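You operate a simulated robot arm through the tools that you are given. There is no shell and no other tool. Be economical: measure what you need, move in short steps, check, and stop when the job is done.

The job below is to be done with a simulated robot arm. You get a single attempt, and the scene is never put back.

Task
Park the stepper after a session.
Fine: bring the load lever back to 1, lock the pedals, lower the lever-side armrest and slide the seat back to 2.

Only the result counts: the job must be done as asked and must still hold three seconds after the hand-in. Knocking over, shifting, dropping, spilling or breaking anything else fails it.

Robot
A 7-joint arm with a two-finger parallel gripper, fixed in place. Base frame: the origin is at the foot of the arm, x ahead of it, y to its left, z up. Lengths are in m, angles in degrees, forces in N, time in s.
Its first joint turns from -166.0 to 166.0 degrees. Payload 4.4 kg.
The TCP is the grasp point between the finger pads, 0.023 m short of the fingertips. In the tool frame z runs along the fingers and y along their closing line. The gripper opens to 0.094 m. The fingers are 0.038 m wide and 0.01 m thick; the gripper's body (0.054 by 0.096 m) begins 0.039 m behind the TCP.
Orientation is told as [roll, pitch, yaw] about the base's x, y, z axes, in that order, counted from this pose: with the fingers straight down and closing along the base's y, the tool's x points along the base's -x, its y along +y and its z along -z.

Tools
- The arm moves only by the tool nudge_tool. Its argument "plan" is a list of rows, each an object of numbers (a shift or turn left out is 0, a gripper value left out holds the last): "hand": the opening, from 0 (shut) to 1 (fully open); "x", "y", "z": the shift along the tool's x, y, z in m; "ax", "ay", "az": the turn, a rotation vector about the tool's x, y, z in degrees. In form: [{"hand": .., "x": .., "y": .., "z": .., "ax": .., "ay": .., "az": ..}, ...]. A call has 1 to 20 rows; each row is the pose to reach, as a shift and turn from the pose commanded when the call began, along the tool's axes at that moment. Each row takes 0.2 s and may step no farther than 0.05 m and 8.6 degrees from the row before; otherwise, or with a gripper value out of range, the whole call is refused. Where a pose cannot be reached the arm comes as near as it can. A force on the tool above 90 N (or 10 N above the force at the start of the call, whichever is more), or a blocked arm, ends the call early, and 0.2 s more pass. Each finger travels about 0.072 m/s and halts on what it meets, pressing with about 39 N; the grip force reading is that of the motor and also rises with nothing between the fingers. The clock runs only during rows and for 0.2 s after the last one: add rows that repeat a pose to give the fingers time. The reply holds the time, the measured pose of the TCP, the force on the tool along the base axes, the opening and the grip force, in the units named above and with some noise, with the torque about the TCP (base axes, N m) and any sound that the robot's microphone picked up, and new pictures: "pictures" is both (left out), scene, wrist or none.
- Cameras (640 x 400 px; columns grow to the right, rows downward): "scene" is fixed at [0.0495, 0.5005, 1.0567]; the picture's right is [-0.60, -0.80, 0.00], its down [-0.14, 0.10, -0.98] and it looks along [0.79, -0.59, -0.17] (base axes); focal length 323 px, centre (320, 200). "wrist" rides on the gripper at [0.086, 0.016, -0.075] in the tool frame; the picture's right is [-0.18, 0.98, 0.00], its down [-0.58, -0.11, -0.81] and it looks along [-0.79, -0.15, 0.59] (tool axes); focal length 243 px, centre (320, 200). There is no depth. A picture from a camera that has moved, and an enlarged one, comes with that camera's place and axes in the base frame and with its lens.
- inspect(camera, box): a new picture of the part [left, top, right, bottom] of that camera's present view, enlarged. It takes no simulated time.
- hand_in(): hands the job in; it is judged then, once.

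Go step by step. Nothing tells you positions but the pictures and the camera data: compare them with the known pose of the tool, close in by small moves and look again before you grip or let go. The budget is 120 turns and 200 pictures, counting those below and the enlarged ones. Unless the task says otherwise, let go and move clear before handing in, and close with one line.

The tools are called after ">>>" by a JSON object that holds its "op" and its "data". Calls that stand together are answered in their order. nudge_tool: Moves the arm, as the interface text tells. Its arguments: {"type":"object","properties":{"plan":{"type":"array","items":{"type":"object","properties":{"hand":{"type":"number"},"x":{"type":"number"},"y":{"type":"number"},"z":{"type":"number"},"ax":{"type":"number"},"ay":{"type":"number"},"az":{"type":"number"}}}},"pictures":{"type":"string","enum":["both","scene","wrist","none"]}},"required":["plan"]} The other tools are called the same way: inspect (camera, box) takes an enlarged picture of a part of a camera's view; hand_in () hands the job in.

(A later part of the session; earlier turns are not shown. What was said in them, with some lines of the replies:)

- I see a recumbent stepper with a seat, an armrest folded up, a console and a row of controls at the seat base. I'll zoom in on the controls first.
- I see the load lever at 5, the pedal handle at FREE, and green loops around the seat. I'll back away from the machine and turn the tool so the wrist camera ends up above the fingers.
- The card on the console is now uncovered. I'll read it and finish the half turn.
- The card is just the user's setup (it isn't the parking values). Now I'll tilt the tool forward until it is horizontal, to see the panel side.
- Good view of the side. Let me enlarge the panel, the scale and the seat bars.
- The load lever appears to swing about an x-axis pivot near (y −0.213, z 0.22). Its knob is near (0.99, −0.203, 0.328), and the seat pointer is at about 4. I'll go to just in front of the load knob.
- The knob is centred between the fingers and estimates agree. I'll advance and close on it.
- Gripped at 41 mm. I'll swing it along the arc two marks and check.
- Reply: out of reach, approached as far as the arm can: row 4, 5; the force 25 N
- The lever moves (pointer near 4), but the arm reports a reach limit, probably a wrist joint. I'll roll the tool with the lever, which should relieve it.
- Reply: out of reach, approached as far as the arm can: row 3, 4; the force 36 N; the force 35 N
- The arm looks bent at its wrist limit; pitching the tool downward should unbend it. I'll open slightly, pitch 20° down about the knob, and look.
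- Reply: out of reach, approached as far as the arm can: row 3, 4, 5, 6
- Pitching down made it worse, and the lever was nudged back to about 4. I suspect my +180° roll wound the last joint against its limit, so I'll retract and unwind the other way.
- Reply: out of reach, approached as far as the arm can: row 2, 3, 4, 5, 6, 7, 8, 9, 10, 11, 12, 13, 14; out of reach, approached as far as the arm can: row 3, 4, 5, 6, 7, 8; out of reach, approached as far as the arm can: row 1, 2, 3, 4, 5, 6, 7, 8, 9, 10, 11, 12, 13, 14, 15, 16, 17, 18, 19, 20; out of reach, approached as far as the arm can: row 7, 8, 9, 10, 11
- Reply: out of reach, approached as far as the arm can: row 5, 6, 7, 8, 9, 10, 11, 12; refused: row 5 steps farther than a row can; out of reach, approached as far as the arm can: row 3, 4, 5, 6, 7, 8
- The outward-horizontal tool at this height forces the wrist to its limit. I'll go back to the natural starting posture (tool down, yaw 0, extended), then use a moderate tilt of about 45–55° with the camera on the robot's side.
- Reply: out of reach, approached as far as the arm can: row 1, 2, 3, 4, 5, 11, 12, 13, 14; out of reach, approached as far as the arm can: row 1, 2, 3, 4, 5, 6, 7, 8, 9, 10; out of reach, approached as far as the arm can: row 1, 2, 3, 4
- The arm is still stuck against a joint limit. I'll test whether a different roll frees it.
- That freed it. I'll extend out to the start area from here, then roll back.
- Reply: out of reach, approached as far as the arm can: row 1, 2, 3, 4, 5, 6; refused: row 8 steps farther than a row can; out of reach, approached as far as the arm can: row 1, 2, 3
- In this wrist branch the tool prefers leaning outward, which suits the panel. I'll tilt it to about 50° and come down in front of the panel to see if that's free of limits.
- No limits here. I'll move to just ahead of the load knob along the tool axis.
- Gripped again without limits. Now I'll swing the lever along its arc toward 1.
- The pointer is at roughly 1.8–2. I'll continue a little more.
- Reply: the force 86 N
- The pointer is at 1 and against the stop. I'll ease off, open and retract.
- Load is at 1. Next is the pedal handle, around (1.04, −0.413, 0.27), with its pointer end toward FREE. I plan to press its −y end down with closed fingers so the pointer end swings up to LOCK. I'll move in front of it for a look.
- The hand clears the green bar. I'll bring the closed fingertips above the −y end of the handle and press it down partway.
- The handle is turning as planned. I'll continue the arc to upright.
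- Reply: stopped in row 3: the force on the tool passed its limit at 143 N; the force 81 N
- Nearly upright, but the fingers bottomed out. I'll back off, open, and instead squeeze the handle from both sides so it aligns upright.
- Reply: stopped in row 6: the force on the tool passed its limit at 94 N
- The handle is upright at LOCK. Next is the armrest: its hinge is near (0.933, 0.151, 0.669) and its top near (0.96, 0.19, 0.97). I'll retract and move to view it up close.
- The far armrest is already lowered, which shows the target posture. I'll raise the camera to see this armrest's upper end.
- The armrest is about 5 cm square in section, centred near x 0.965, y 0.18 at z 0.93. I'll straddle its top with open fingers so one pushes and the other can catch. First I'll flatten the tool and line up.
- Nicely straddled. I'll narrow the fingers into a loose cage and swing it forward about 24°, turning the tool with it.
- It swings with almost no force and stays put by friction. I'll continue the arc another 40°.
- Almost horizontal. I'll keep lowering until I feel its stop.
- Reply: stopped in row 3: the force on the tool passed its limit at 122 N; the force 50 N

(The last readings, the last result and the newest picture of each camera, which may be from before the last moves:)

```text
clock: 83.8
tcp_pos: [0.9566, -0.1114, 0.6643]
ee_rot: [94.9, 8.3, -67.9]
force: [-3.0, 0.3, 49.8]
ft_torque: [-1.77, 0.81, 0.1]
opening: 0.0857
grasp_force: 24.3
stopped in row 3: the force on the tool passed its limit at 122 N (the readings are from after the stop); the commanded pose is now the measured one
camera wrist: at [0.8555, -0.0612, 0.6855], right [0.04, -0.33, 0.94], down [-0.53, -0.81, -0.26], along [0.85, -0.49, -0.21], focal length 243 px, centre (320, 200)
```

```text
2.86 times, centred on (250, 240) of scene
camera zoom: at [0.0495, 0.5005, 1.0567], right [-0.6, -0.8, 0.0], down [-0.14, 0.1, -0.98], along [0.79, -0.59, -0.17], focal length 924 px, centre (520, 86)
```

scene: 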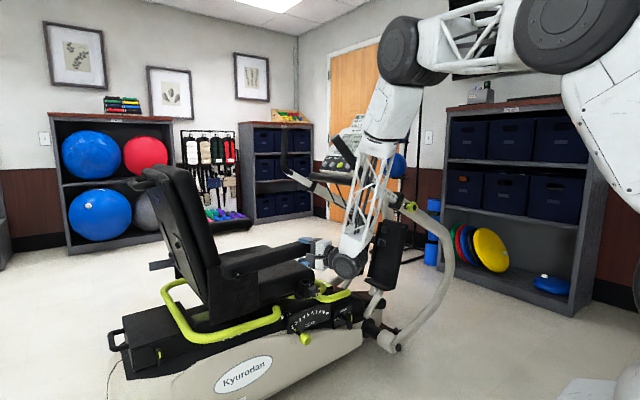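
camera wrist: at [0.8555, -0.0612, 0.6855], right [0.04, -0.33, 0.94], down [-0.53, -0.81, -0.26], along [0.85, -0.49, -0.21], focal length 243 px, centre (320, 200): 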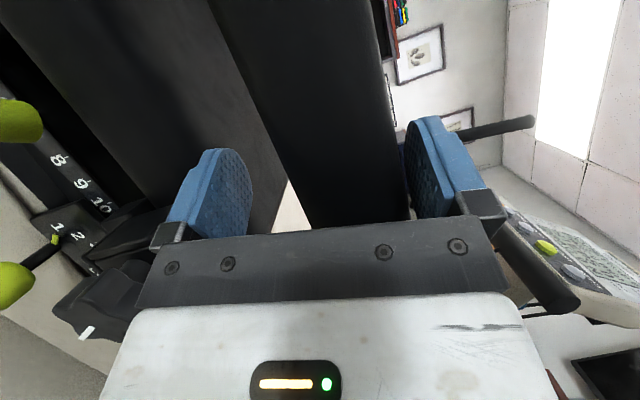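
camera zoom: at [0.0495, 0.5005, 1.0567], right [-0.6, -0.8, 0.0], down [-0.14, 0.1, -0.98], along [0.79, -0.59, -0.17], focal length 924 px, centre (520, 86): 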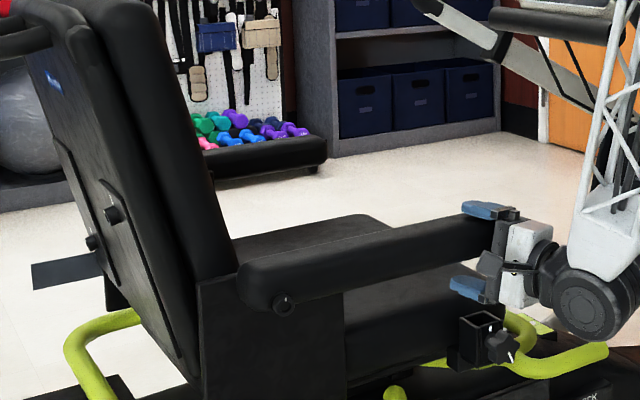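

The armrest is at its stop, horizontal like the far one. I'll relieve the pressure, open and back out.

>>> {"op": "nudge_tool", "data": {"plan": [{"y": 0.01, "hand": 1}, {"y": 0.012, "hand": 1}, {"y": 0.012, "hand": 1, "z": -0.03}, {"y": 0.012, "hand": 1, "z": -0.07}, {"y": 0.012, "hand": 1, "z": -0.11}, {"y": 0.012, "hand": 1, "z": -0.16}, {"y": 0.012, "hand": 1, "z": -0.2}], "pictures": "both"}}

>>> {"op": "inspect", "data": {"camera": "scene", "box": [120, 170, 400, 370]}}

```text
clock: 85.4
tcp_pos: [0.7675, -0.1841, 0.6545]
ee_rot: [94.5, 8.6, -67.9]
force: [-1.6, 0.7, 0.0]
ft_torque: [0.01, 0.0, 0.02]
opening: 0.0942
grasp_force: 0.1
camera wrist: at [0.6664, -0.1349, 0.6774], right [0.05, -0.33, 0.94], down [-0.53, -0.81, -0.26], along [0.85, -0.49, -0.22], focal length 243 px, centre (320, 200)
```

scene: 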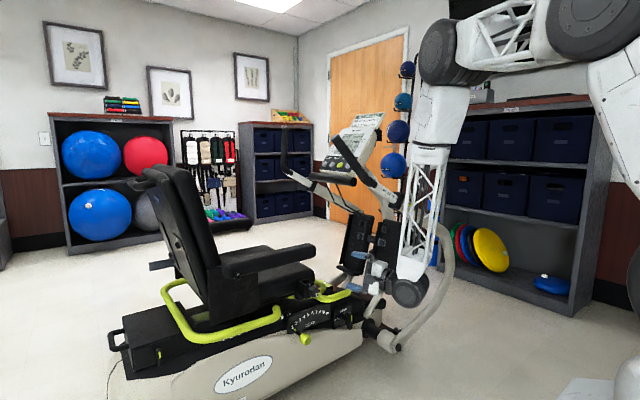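
wrist: 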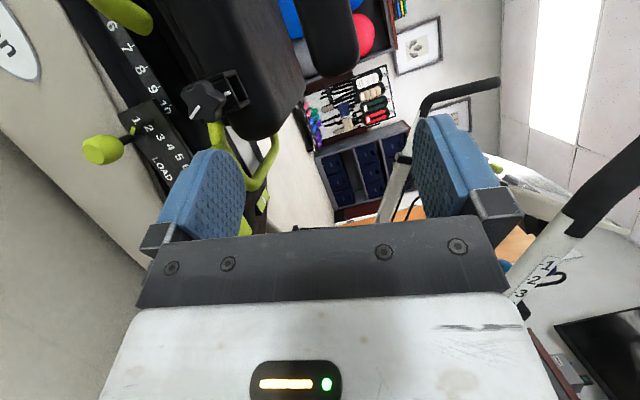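

```text
2.00 times, centred on (260, 270) of scene
camera zoom: at [0.0495, 0.5005, 1.0567], right [-0.6, -0.8, 0.0], down [-0.14, 0.1, -0.98], along [0.79, -0.59, -0.17], focal length 647 px, centre (440, 60)
```

zoom: 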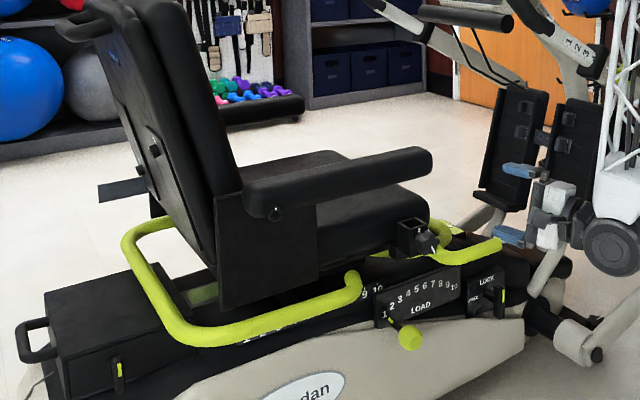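

Armrest is down. Now the seat release: let me study the front green bar and how it attaches.

>>> {"op": "inspect", "data": {"camera": "wrist", "box": [80, 0, 320, 240]}}

>>> {"op": "inspect", "data": {"camera": "scene", "box": [280, 260, 380, 320]}}

```text
1.67 times, centred on (200, 120) of wrist
camera zoom: at [0.6664, -0.1349, 0.6774], right [0.05, -0.33, 0.94], down [-0.53, -0.81, -0.26], along [0.85, -0.49, -0.22], focal length 404 px, centre (520, 333)
```

zoom: 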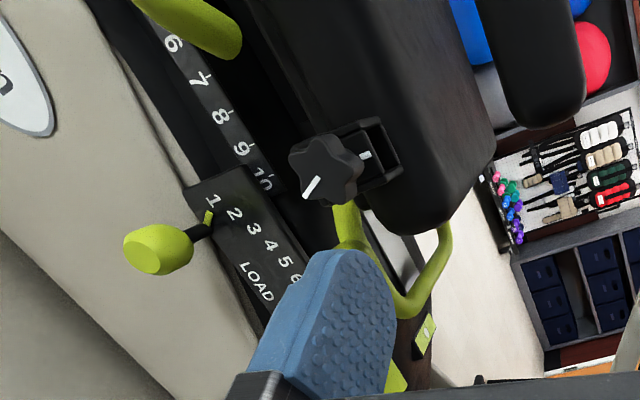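

```text
6.40 times, centred on (330, 290) of scene
camera zoom: at [0.0495, 0.5005, 1.0567], right [-0.6, -0.8, 0.0], down [-0.14, 0.1, -0.98], along [0.79, -0.59, -0.17], focal length 2069 px, centre (256, -376)
```

zoom: 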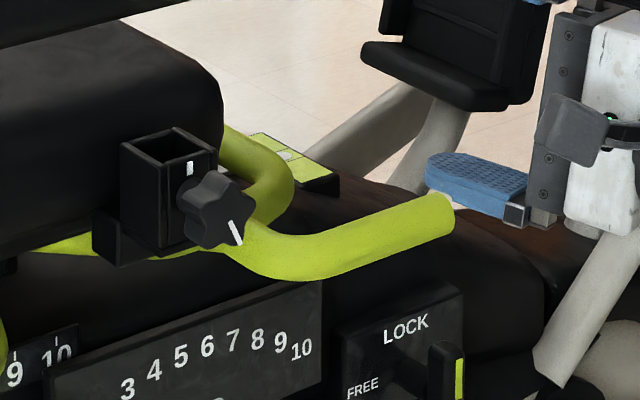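

I see the front bar is a U under the seat with a side handle running along y at about z 0.465, x 0.97. I'll square the tool so its fingers close vertically and approach that handle.

>>> {"op": "nudge_tool", "data": {"plan": [{"ax": 1.8, "az": -4.7}, {"ax": 3.65, "az": -9.3}], "pictures": "none"}}

>>> {"op": "nudge_tool", "data": {"plan": [{"x": -0.03, "y": -0.035}, {"x": -0.06, "y": -0.07}, {"x": -0.09, "y": -0.105}, {"x": -0.12, "y": -0.14, "z": 0.01}, {"x": -0.136, "y": -0.17, "z": 0.03}, {"x": -0.136, "y": -0.1895, "z": 0.046}], "pictures": "both"}}

```text
clock: 86.0
tcp_pos: [0.7669, -0.1852, 0.6538]
ee_rot: [90.7, -0.6, -68.3]
force: [-0.2, 0.5, -0.6]
ft_torque: [0.02, -0.03, -0.05]
opening: 0.0937
grasp_force: 0.1
```

```text
clock: 87.4
tcp_pos: [0.8632, -0.2943, 0.4664]
ee_rot: [90.8, -0.7, -68.3]
force: [-0.5, 0.0, 0.0]
ft_torque: [0.03, -0.05, 0.01]
opening: 0.0942
grasp_force: 0.0
camera wrist: at [0.7621, -0.2421, 0.48], right [0.05, -0.16, 0.98], down [-0.53, -0.84, -0.11], along [0.84, -0.52, -0.13], focal length 243 px, centre (320, 200)
```

scene: 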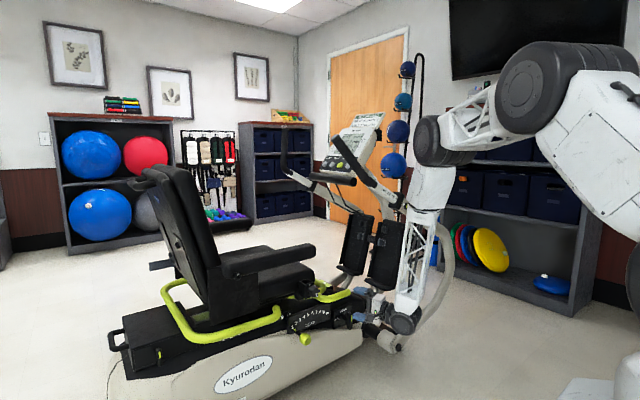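
wrist: 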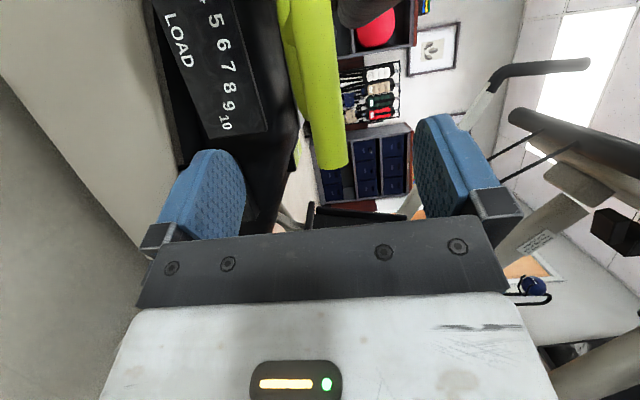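

Aligned with the handle. I'll advance and close on it.

>>> {"op": "nudge_tool", "data": {"plan": [{"z": 0.04, "y": -0.002}, {"z": 0.08, "y": -0.003}, {"z": 0.12, "y": -0.003}, {"z": 0.12, "y": -0.003, "hand": 0.1}, {"z": 0.12, "y": -0.003, "hand": 0.1}, {"z": 0.12, "y": -0.003, "hand": 0.1}, {"z": 0.12, "y": -0.003, "hand": 0.1}, {"z": 0.12, "y": -0.003, "hand": 0.1}], "pictures": "both"}}

>>> {"op": "inspect", "data": {"camera": "scene", "box": [260, 250, 400, 340]}}

```text
clock: 88.3
tcp_pos: [0.9686, -0.252, 0.4596]
ee_rot: [90.5, -0.3, -68.7]
force: [-30.3, -9.7, 10.7]
ft_torque: [-0.62, 0.07, -1.59]
opening: 0.0485
grasp_force: 0.1
stopped in row 4: the force on the tool passed its limit at 121 N (the readings are from after the stop); the commanded pose is now the measured one
camera wrist: at [0.8672, -0.1998, 0.4748], right [0.06, -0.17, 0.98], down [-0.54, -0.84, -0.11], along [0.84, -0.52, -0.14], focal length 243 px, centre (320, 200)
```

scene: 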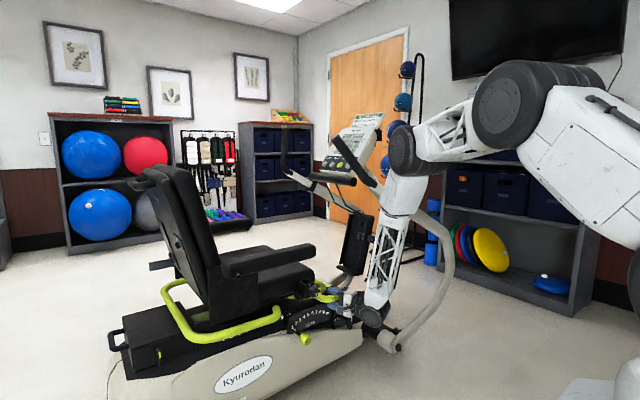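
wrist: 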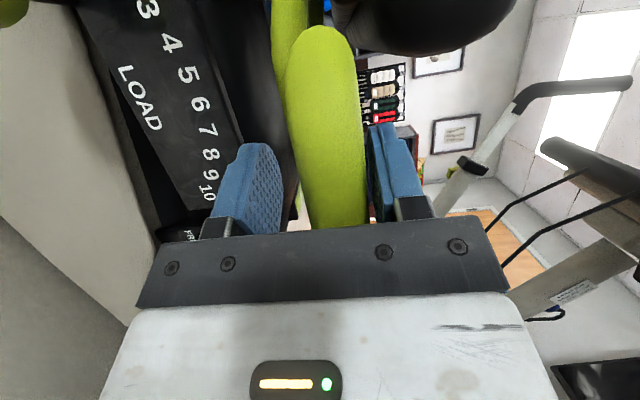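

```text
4.44 times, centred on (330, 295) of scene
camera zoom: at [0.0495, 0.5005, 1.0567], right [-0.6, -0.8, 0.0], down [-0.14, 0.1, -0.98], along [0.79, -0.59, -0.17], focal length 1437 px, centre (276, -222)
```

zoom: 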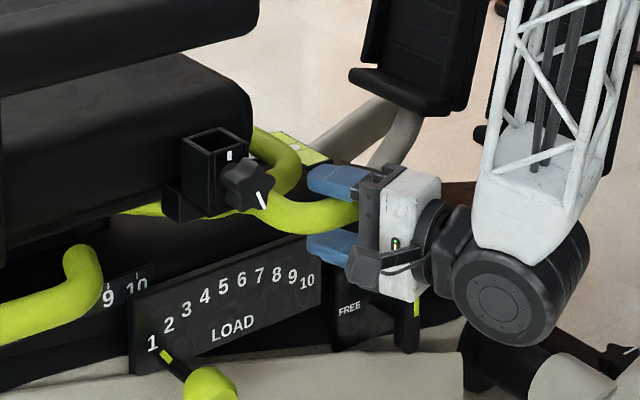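

>>> {"op": "nudge_tool", "data": {"plan": [{"z": -0.012, "hand": 0.55}, {"z": -0.012, "y": 0.003, "hand": 0.3}, {"z": -0.012, "y": 0.003, "hand": 0.1}, {"z": -0.012, "y": 0.003, "hand": 0.1}, {"z": -0.012, "y": 0.003, "hand": 0.1}], "pictures": "wrist"}}

```text
clock: 89.5
tcp_pos: [0.9599, -0.2569, 0.4681]
ee_rot: [90.7, -0.5, -68.5]
force: [4.6, 14.4, 53.9]
ft_torque: [0.96, 0.23, 0.68]
opening: 0.0265
grasp_force: 44.7
camera wrist: at [0.8591, -0.2039, 0.4811], right [0.05, -0.17, 0.98], down [-0.54, -0.84, -0.11], along [0.84, -0.52, -0.13], focal length 243 px, centre (320, 200)
```

wrist: 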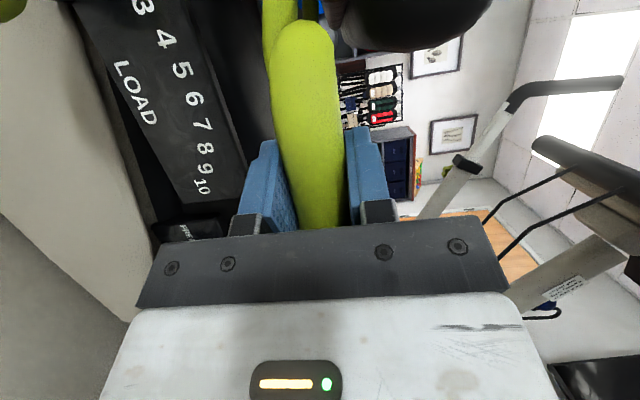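

Gripped at 27 mm. The force says the bar sits a bit higher, so I'll ease up and then lift slightly to see how the handle responds.

>>> {"op": "nudge_tool", "data": {"plan": [{"y": 0.006}, {"y": 0.007}], "pictures": "none"}}

>>> {"op": "nudge_tool", "data": {"plan": [{"y": 0.007}, {"y": 0.014}, {"y": 0.014}], "pictures": "wrist"}}

>>> {"op": "inspect", "data": {"camera": "scene", "box": [220, 230, 400, 350]}}

```text
clock: 90.1
tcp_pos: [0.9564, -0.2571, 0.4685]
ee_rot: [90.2, -0.3, -68.6]
force: [18.6, -7.2, -2.9]
ft_torque: [-0.52, 0.12, -0.55]
opening: 0.0268
grasp_force: 45.2
```

```text
clock: 90.9
tcp_pos: [0.9548, -0.2556, 0.4826]
ee_rot: [90.4, -0.2, -68.6]
force: [-10.2, 2.4, -16.4]
ft_torque: [-2.34, 0.08, -0.09]
opening: 0.0298
grasp_force: 44.7
camera wrist: at [0.8551, -0.2026, 0.4974], right [0.06, -0.17, 0.98], down [-0.54, -0.84, -0.11], along [0.84, -0.52, -0.14], focal length 243 px, centre (320, 200)
```

wrist: 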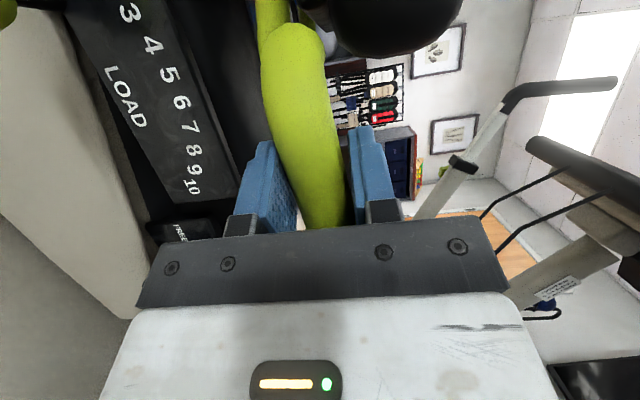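

```text
3.33 times, centred on (310, 290) of scene
camera zoom: at [0.0495, 0.5005, 1.0567], right [-0.6, -0.8, 0.0], down [-0.14, 0.1, -0.98], along [0.79, -0.59, -0.17], focal length 1078 px, centre (353, -100)
```

zoom: 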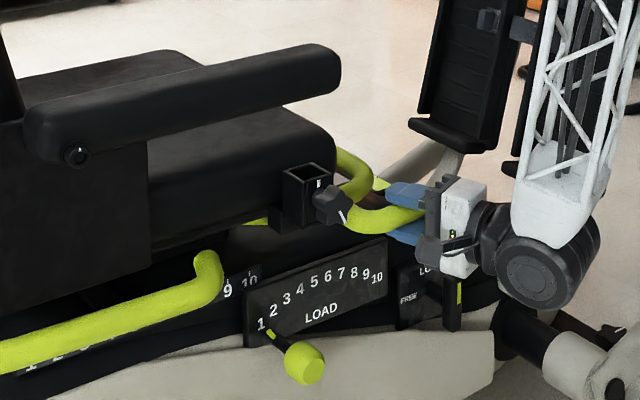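

The handle lifts and pivots with about 16 N, so it is the release lever. I'll lift further, rolling with it, until I feel its stop.

>>> {"op": "nudge_tool", "data": {"plan": [{"y": 0.0, "ax": 1.5, "az": -3.7}, {"y": 0.006, "ax": 2.2, "az": -5.6}, {"y": 0.012, "ax": 3, "az": -7.5}, {"y": 0.012, "ax": 3, "az": -7.5}], "pictures": "wrist"}}

```text
clock: 91.9
tcp_pos: [0.9563, -0.2558, 0.4956]
ee_rot: [87.4, -7.8, -68.3]
force: [-29.2, 14.4, -16.9]
ft_torque: [-2.0, 0.31, 0.39]
opening: 0.0275
grasp_force: 45.1
camera wrist: at [0.8557, -0.201, 0.5024], right [0.06, -0.03, 1.0], down [-0.54, -0.84, 0.01], along [0.84, -0.54, -0.07], focal length 243 px, centre (320, 200)
```

wrist: 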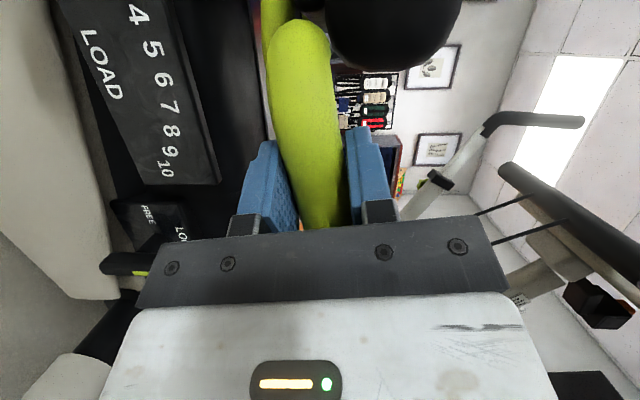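

>>> {"op": "nudge_tool", "data": {"plan": [{"y": 0.006, "ax": 0.7, "az": -1.8}, {"y": 0.006, "ax": 0.7, "az": -1.8, "x": 0.007, "z": 0.003}, {"y": 0.006, "ax": 0.7, "az": -1.8, "x": 0.014, "z": 0.0055}, {"y": 0.006, "ax": 0.7, "az": -1.8, "x": 0.014, "z": 0.0055}], "pictures": "wrist"}}

>>> {"op": "inspect", "data": {"camera": "scene", "box": [180, 250, 340, 370]}}

```text
clock: 92.9
tcp_pos: [0.9595, -0.2431, 0.502]
ee_rot: [86.8, -9.8, -68.4]
force: [13.5, -10.2, -7.8]
ft_torque: [-1.58, -0.11, -0.17]
opening: 0.0278
grasp_force: 45.0
camera wrist: at [0.8591, -0.1867, 0.5074], right [0.06, 0.01, 1.0], down [-0.54, -0.84, 0.04], along [0.84, -0.54, -0.04], focal length 243 px, centre (320, 200)
```

wrist: 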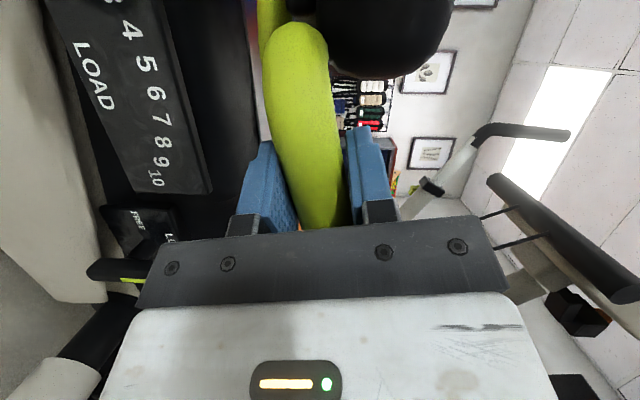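

```text
3.33 times, centred on (260, 310) of scene
camera zoom: at [0.0495, 0.5005, 1.0567], right [-0.6, -0.8, 0.0], down [-0.14, 0.1, -0.98], along [0.79, -0.59, -0.17], focal length 1078 px, centre (520, -167)
```

zoom: 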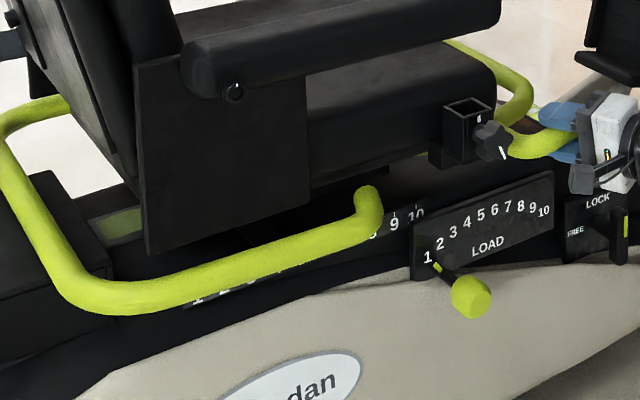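

The seat is sliding with little force while the lever is held up. I'll slide it back the rest of about two marks.

>>> {"op": "nudge_tool", "data": {"plan": [{"x": 0.011, "z": 0.0043}, {"x": 0.022, "z": 0.0086}, {"x": 0.033, "z": 0.013}, {"x": 0.0425, "z": 0.0167}, {"x": 0.0425, "z": 0.0167}], "pictures": "both"}}

>>> {"op": "inspect", "data": {"camera": "scene", "box": [180, 250, 340, 370]}}

```text
clock: 94.1
tcp_pos: [0.9584, -0.1962, 0.4932]
ee_rot: [86.9, -9.7, -68.3]
force: [27.5, -8.3, 14.7]
ft_torque: [2.21, 0.04, 0.3]
opening: 0.027
grasp_force: 44.9
camera wrist: at [0.8584, -0.1407, 0.4983], right [0.06, 0.01, 1.0], down [-0.54, -0.84, 0.03], along [0.84, -0.54, -0.05], focal length 243 px, centre (320, 200)
```

scene: 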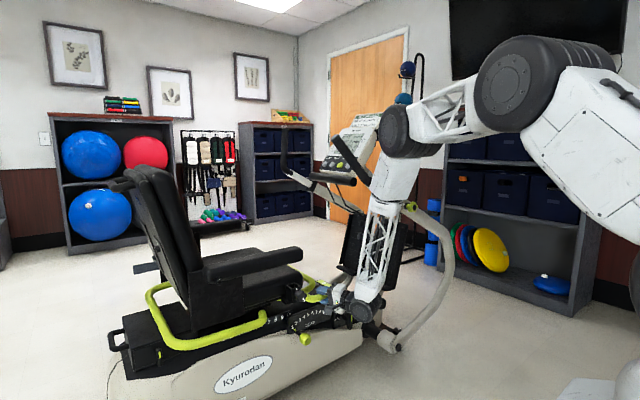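
wrist: 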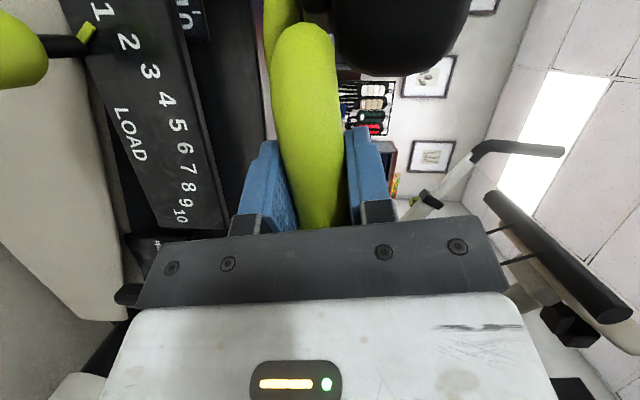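

```text
3.33 times, centred on (260, 310) of scene
camera zoom: at [0.0495, 0.5005, 1.0567], right [-0.6, -0.8, 0.0], down [-0.14, 0.1, -0.98], along [0.79, -0.59, -0.17], focal length 1078 px, centre (520, -167)
```

zoom: 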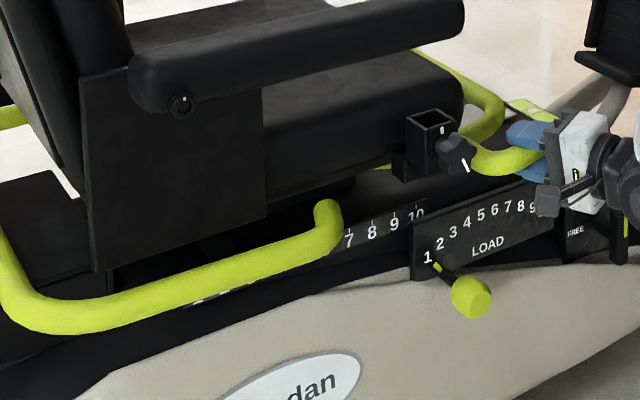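

Scale reading suggests the seat has moved two marks. I'll lower the handle back to engage the latch, then let go and check the pointer.

>>> {"op": "nudge_tool", "data": {"plan": [{"y": -0.008, "ax": -1.2, "az": 3}, {"y": -0.016, "ax": -2.4, "az": 6}, {"y": -0.022, "ax": -3.5, "az": 9}, {"y": -0.022, "ax": -3.5, "az": 9}], "pictures": "none"}}

>>> {"op": "inspect", "data": {"camera": "scene", "box": [180, 250, 340, 370]}}

```text
clock: 95.1
tcp_pos: [0.9562, -0.1975, 0.4695]
ee_rot: [90.0, -0.6, -68.5]
force: [16.8, 30.2, -1.6]
ft_torque: [0.33, -0.02, -0.14]
opening: 0.0264
grasp_force: 44.9
```

```text
3.33 times, centred on (260, 310) of scene
camera zoom: at [0.0495, 0.5005, 1.0567], right [-0.6, -0.8, 0.0], down [-0.14, 0.1, -0.98], along [0.79, -0.59, -0.17], focal length 1078 px, centre (520, -167)
```

zoom: 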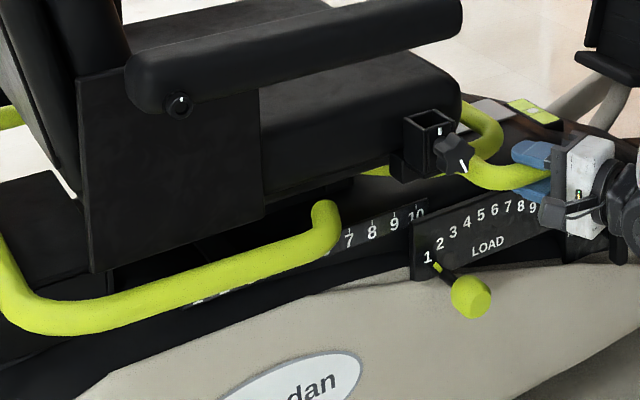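

>>> {"op": "nudge_tool", "data": {"plan": [{"hand": 0.5}, {"hand": 1}, {"hand": 1}, {"hand": 1, "z": -0.04}, {"hand": 1, "z": -0.08}, {"hand": 1, "z": -0.13}, {"hand": 1, "z": -0.18}, {"hand": 1, "z": -0.23}], "pictures": "both"}}

>>> {"op": "inspect", "data": {"camera": "wrist", "box": [60, 0, 260, 150]}}

```text
clock: 96.9
tcp_pos: [0.7427, -0.2822, 0.4694]
ee_rot: [90.3, -0.7, -68.6]
force: [-0.6, -0.2, 0.5]
ft_torque: [0.01, 0.02, 0.04]
opening: 0.094
grasp_force: 0.1
camera wrist: at [0.6431, -0.229, 0.4842], right [0.06, -0.16, 0.98], down [-0.54, -0.84, -0.11], along [0.84, -0.52, -0.14], focal length 243 px, centre (320, 200)
```

scene: 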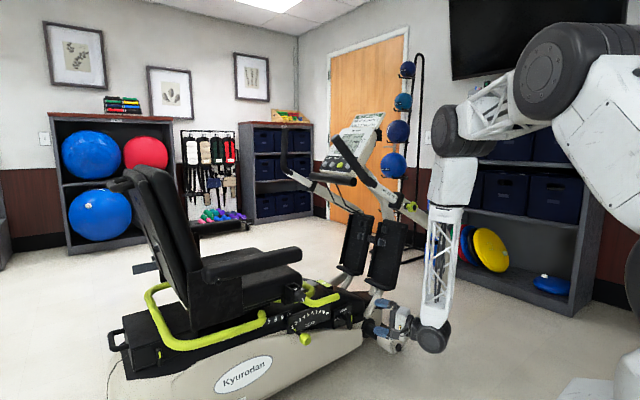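
wrist: 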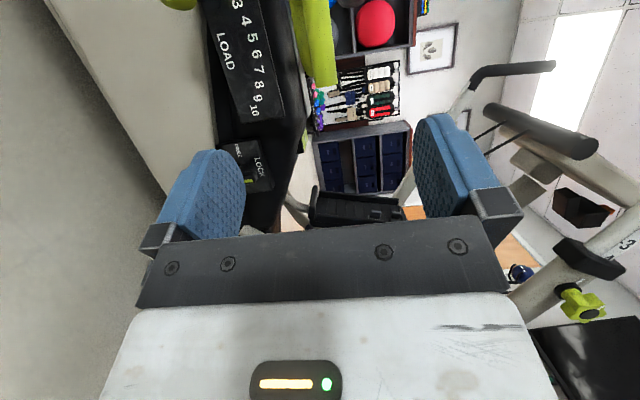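

```text
2.67 times, centred on (160, 75) of wrist
camera zoom: at [0.6431, -0.229, 0.4842], right [0.06, -0.16, 0.98], down [-0.54, -0.84, -0.11], along [0.84, -0.52, -0.14], focal length 647 px, centre (747, 533)
```

zoom: 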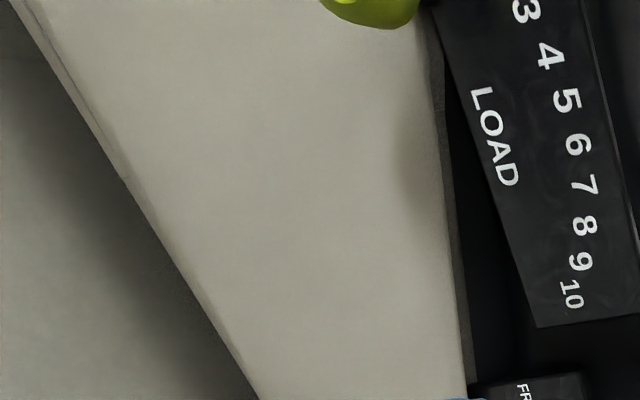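

I need to see the seat pointer, so I'll shift toward the rear and yaw the camera.

>>> {"op": "nudge_tool", "data": {"plan": [{"x": 0.04, "ay": 5}, {"x": 0.08, "ay": 10}, {"x": 0.12, "ay": 15}, {"x": 0.16, "ay": 20}, {"x": 0.2, "ay": 25}, {"x": 0.24, "ay": 30}, {"x": 0.28, "ay": 35}, {"x": 0.315, "ay": 40, "z": 0.01}], "pictures": "both"}}

```text
clock: 98.7
tcp_pos: [0.6375, 0.0125, 0.4662]
ee_rot: [89.8, -0.6, -28.7]
force: [0.1, -0.1, 0.3]
ft_torque: [0.02, 0.0, 0.01]
opening: 0.0937
grasp_force: 0.0
camera wrist: at [0.5262, -0.0108, 0.4814], right [0.15, -0.08, 0.98], down [0.13, -0.99, -0.1], along [0.98, 0.14, -0.14], focal length 243 px, centre (320, 200)
```

scene: 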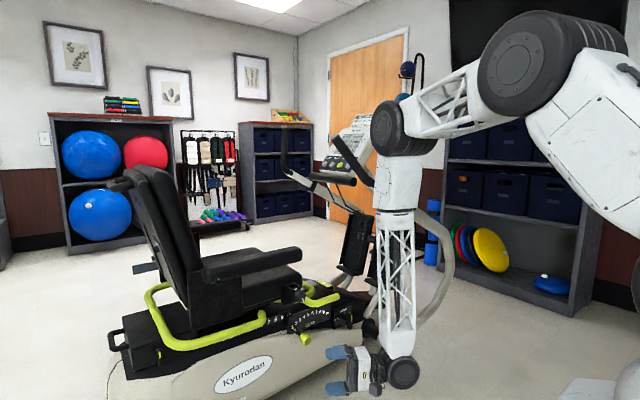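
wrist: 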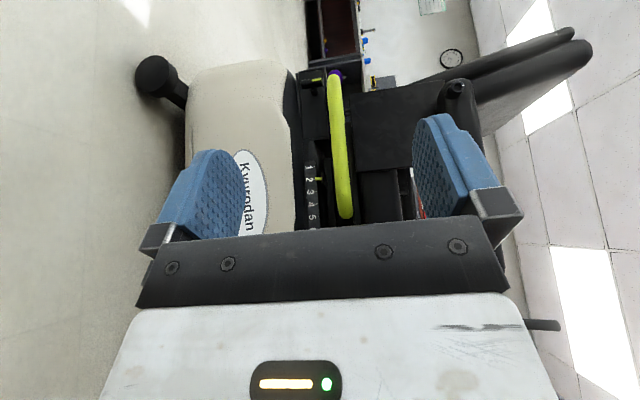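

>>> {"op": "inspect", "data": {"camera": "wrist", "box": [280, 140, 376, 230]}}

>>> {"op": "inspect", "data": {"camera": "scene", "box": [250, 270, 390, 360]}}

```text
4.44 times, centred on (328, 185) of wrist
camera zoom: at [0.5262, -0.0108, 0.4814], right [0.15, -0.08, 0.98], down [0.13, -0.99, -0.1], along [0.98, 0.14, -0.14], focal length 1078 px, centre (284, 267)
```

zoom: 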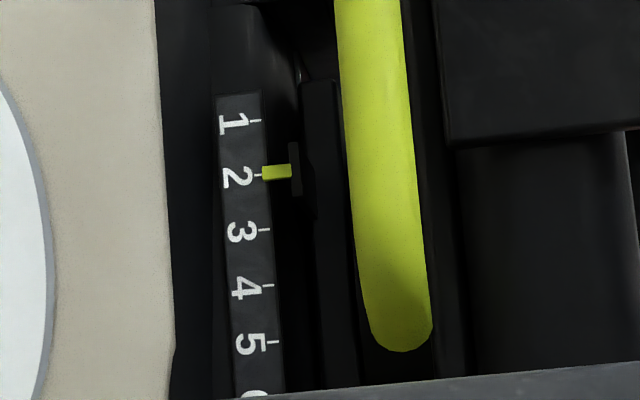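

```text
4.44 times, centred on (320, 315) of scene
camera zoom: at [0.0495, 0.5005, 1.0567], right [-0.6, -0.8, 0.0], down [-0.14, 0.1, -0.98], along [0.79, -0.59, -0.17], focal length 1437 px, centre (320, -311)
```

zoom: 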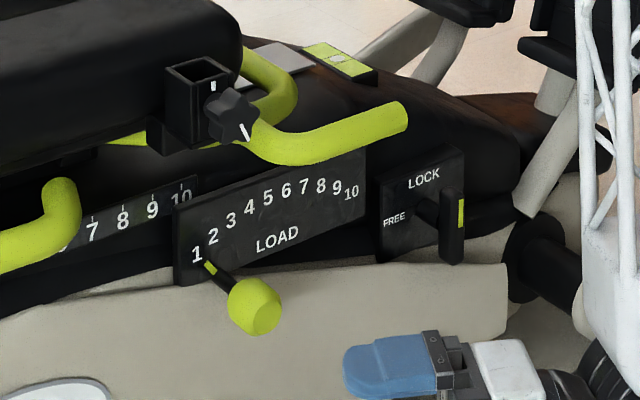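

All four states check out: load at 1, the handle upright at LOCK, the armrest down, and the seat pointer on 2 with the lever lowered. The arm is clear, so I'm handing in.

>>> {"op": "hand_in", "data": {}}

```text
The job is handed in.
```

I parked the stepper as asked and handed it in: load lever at 1, pedals locked, lever-side armrest down, and seat slid back to 2 with its release lever lowered.
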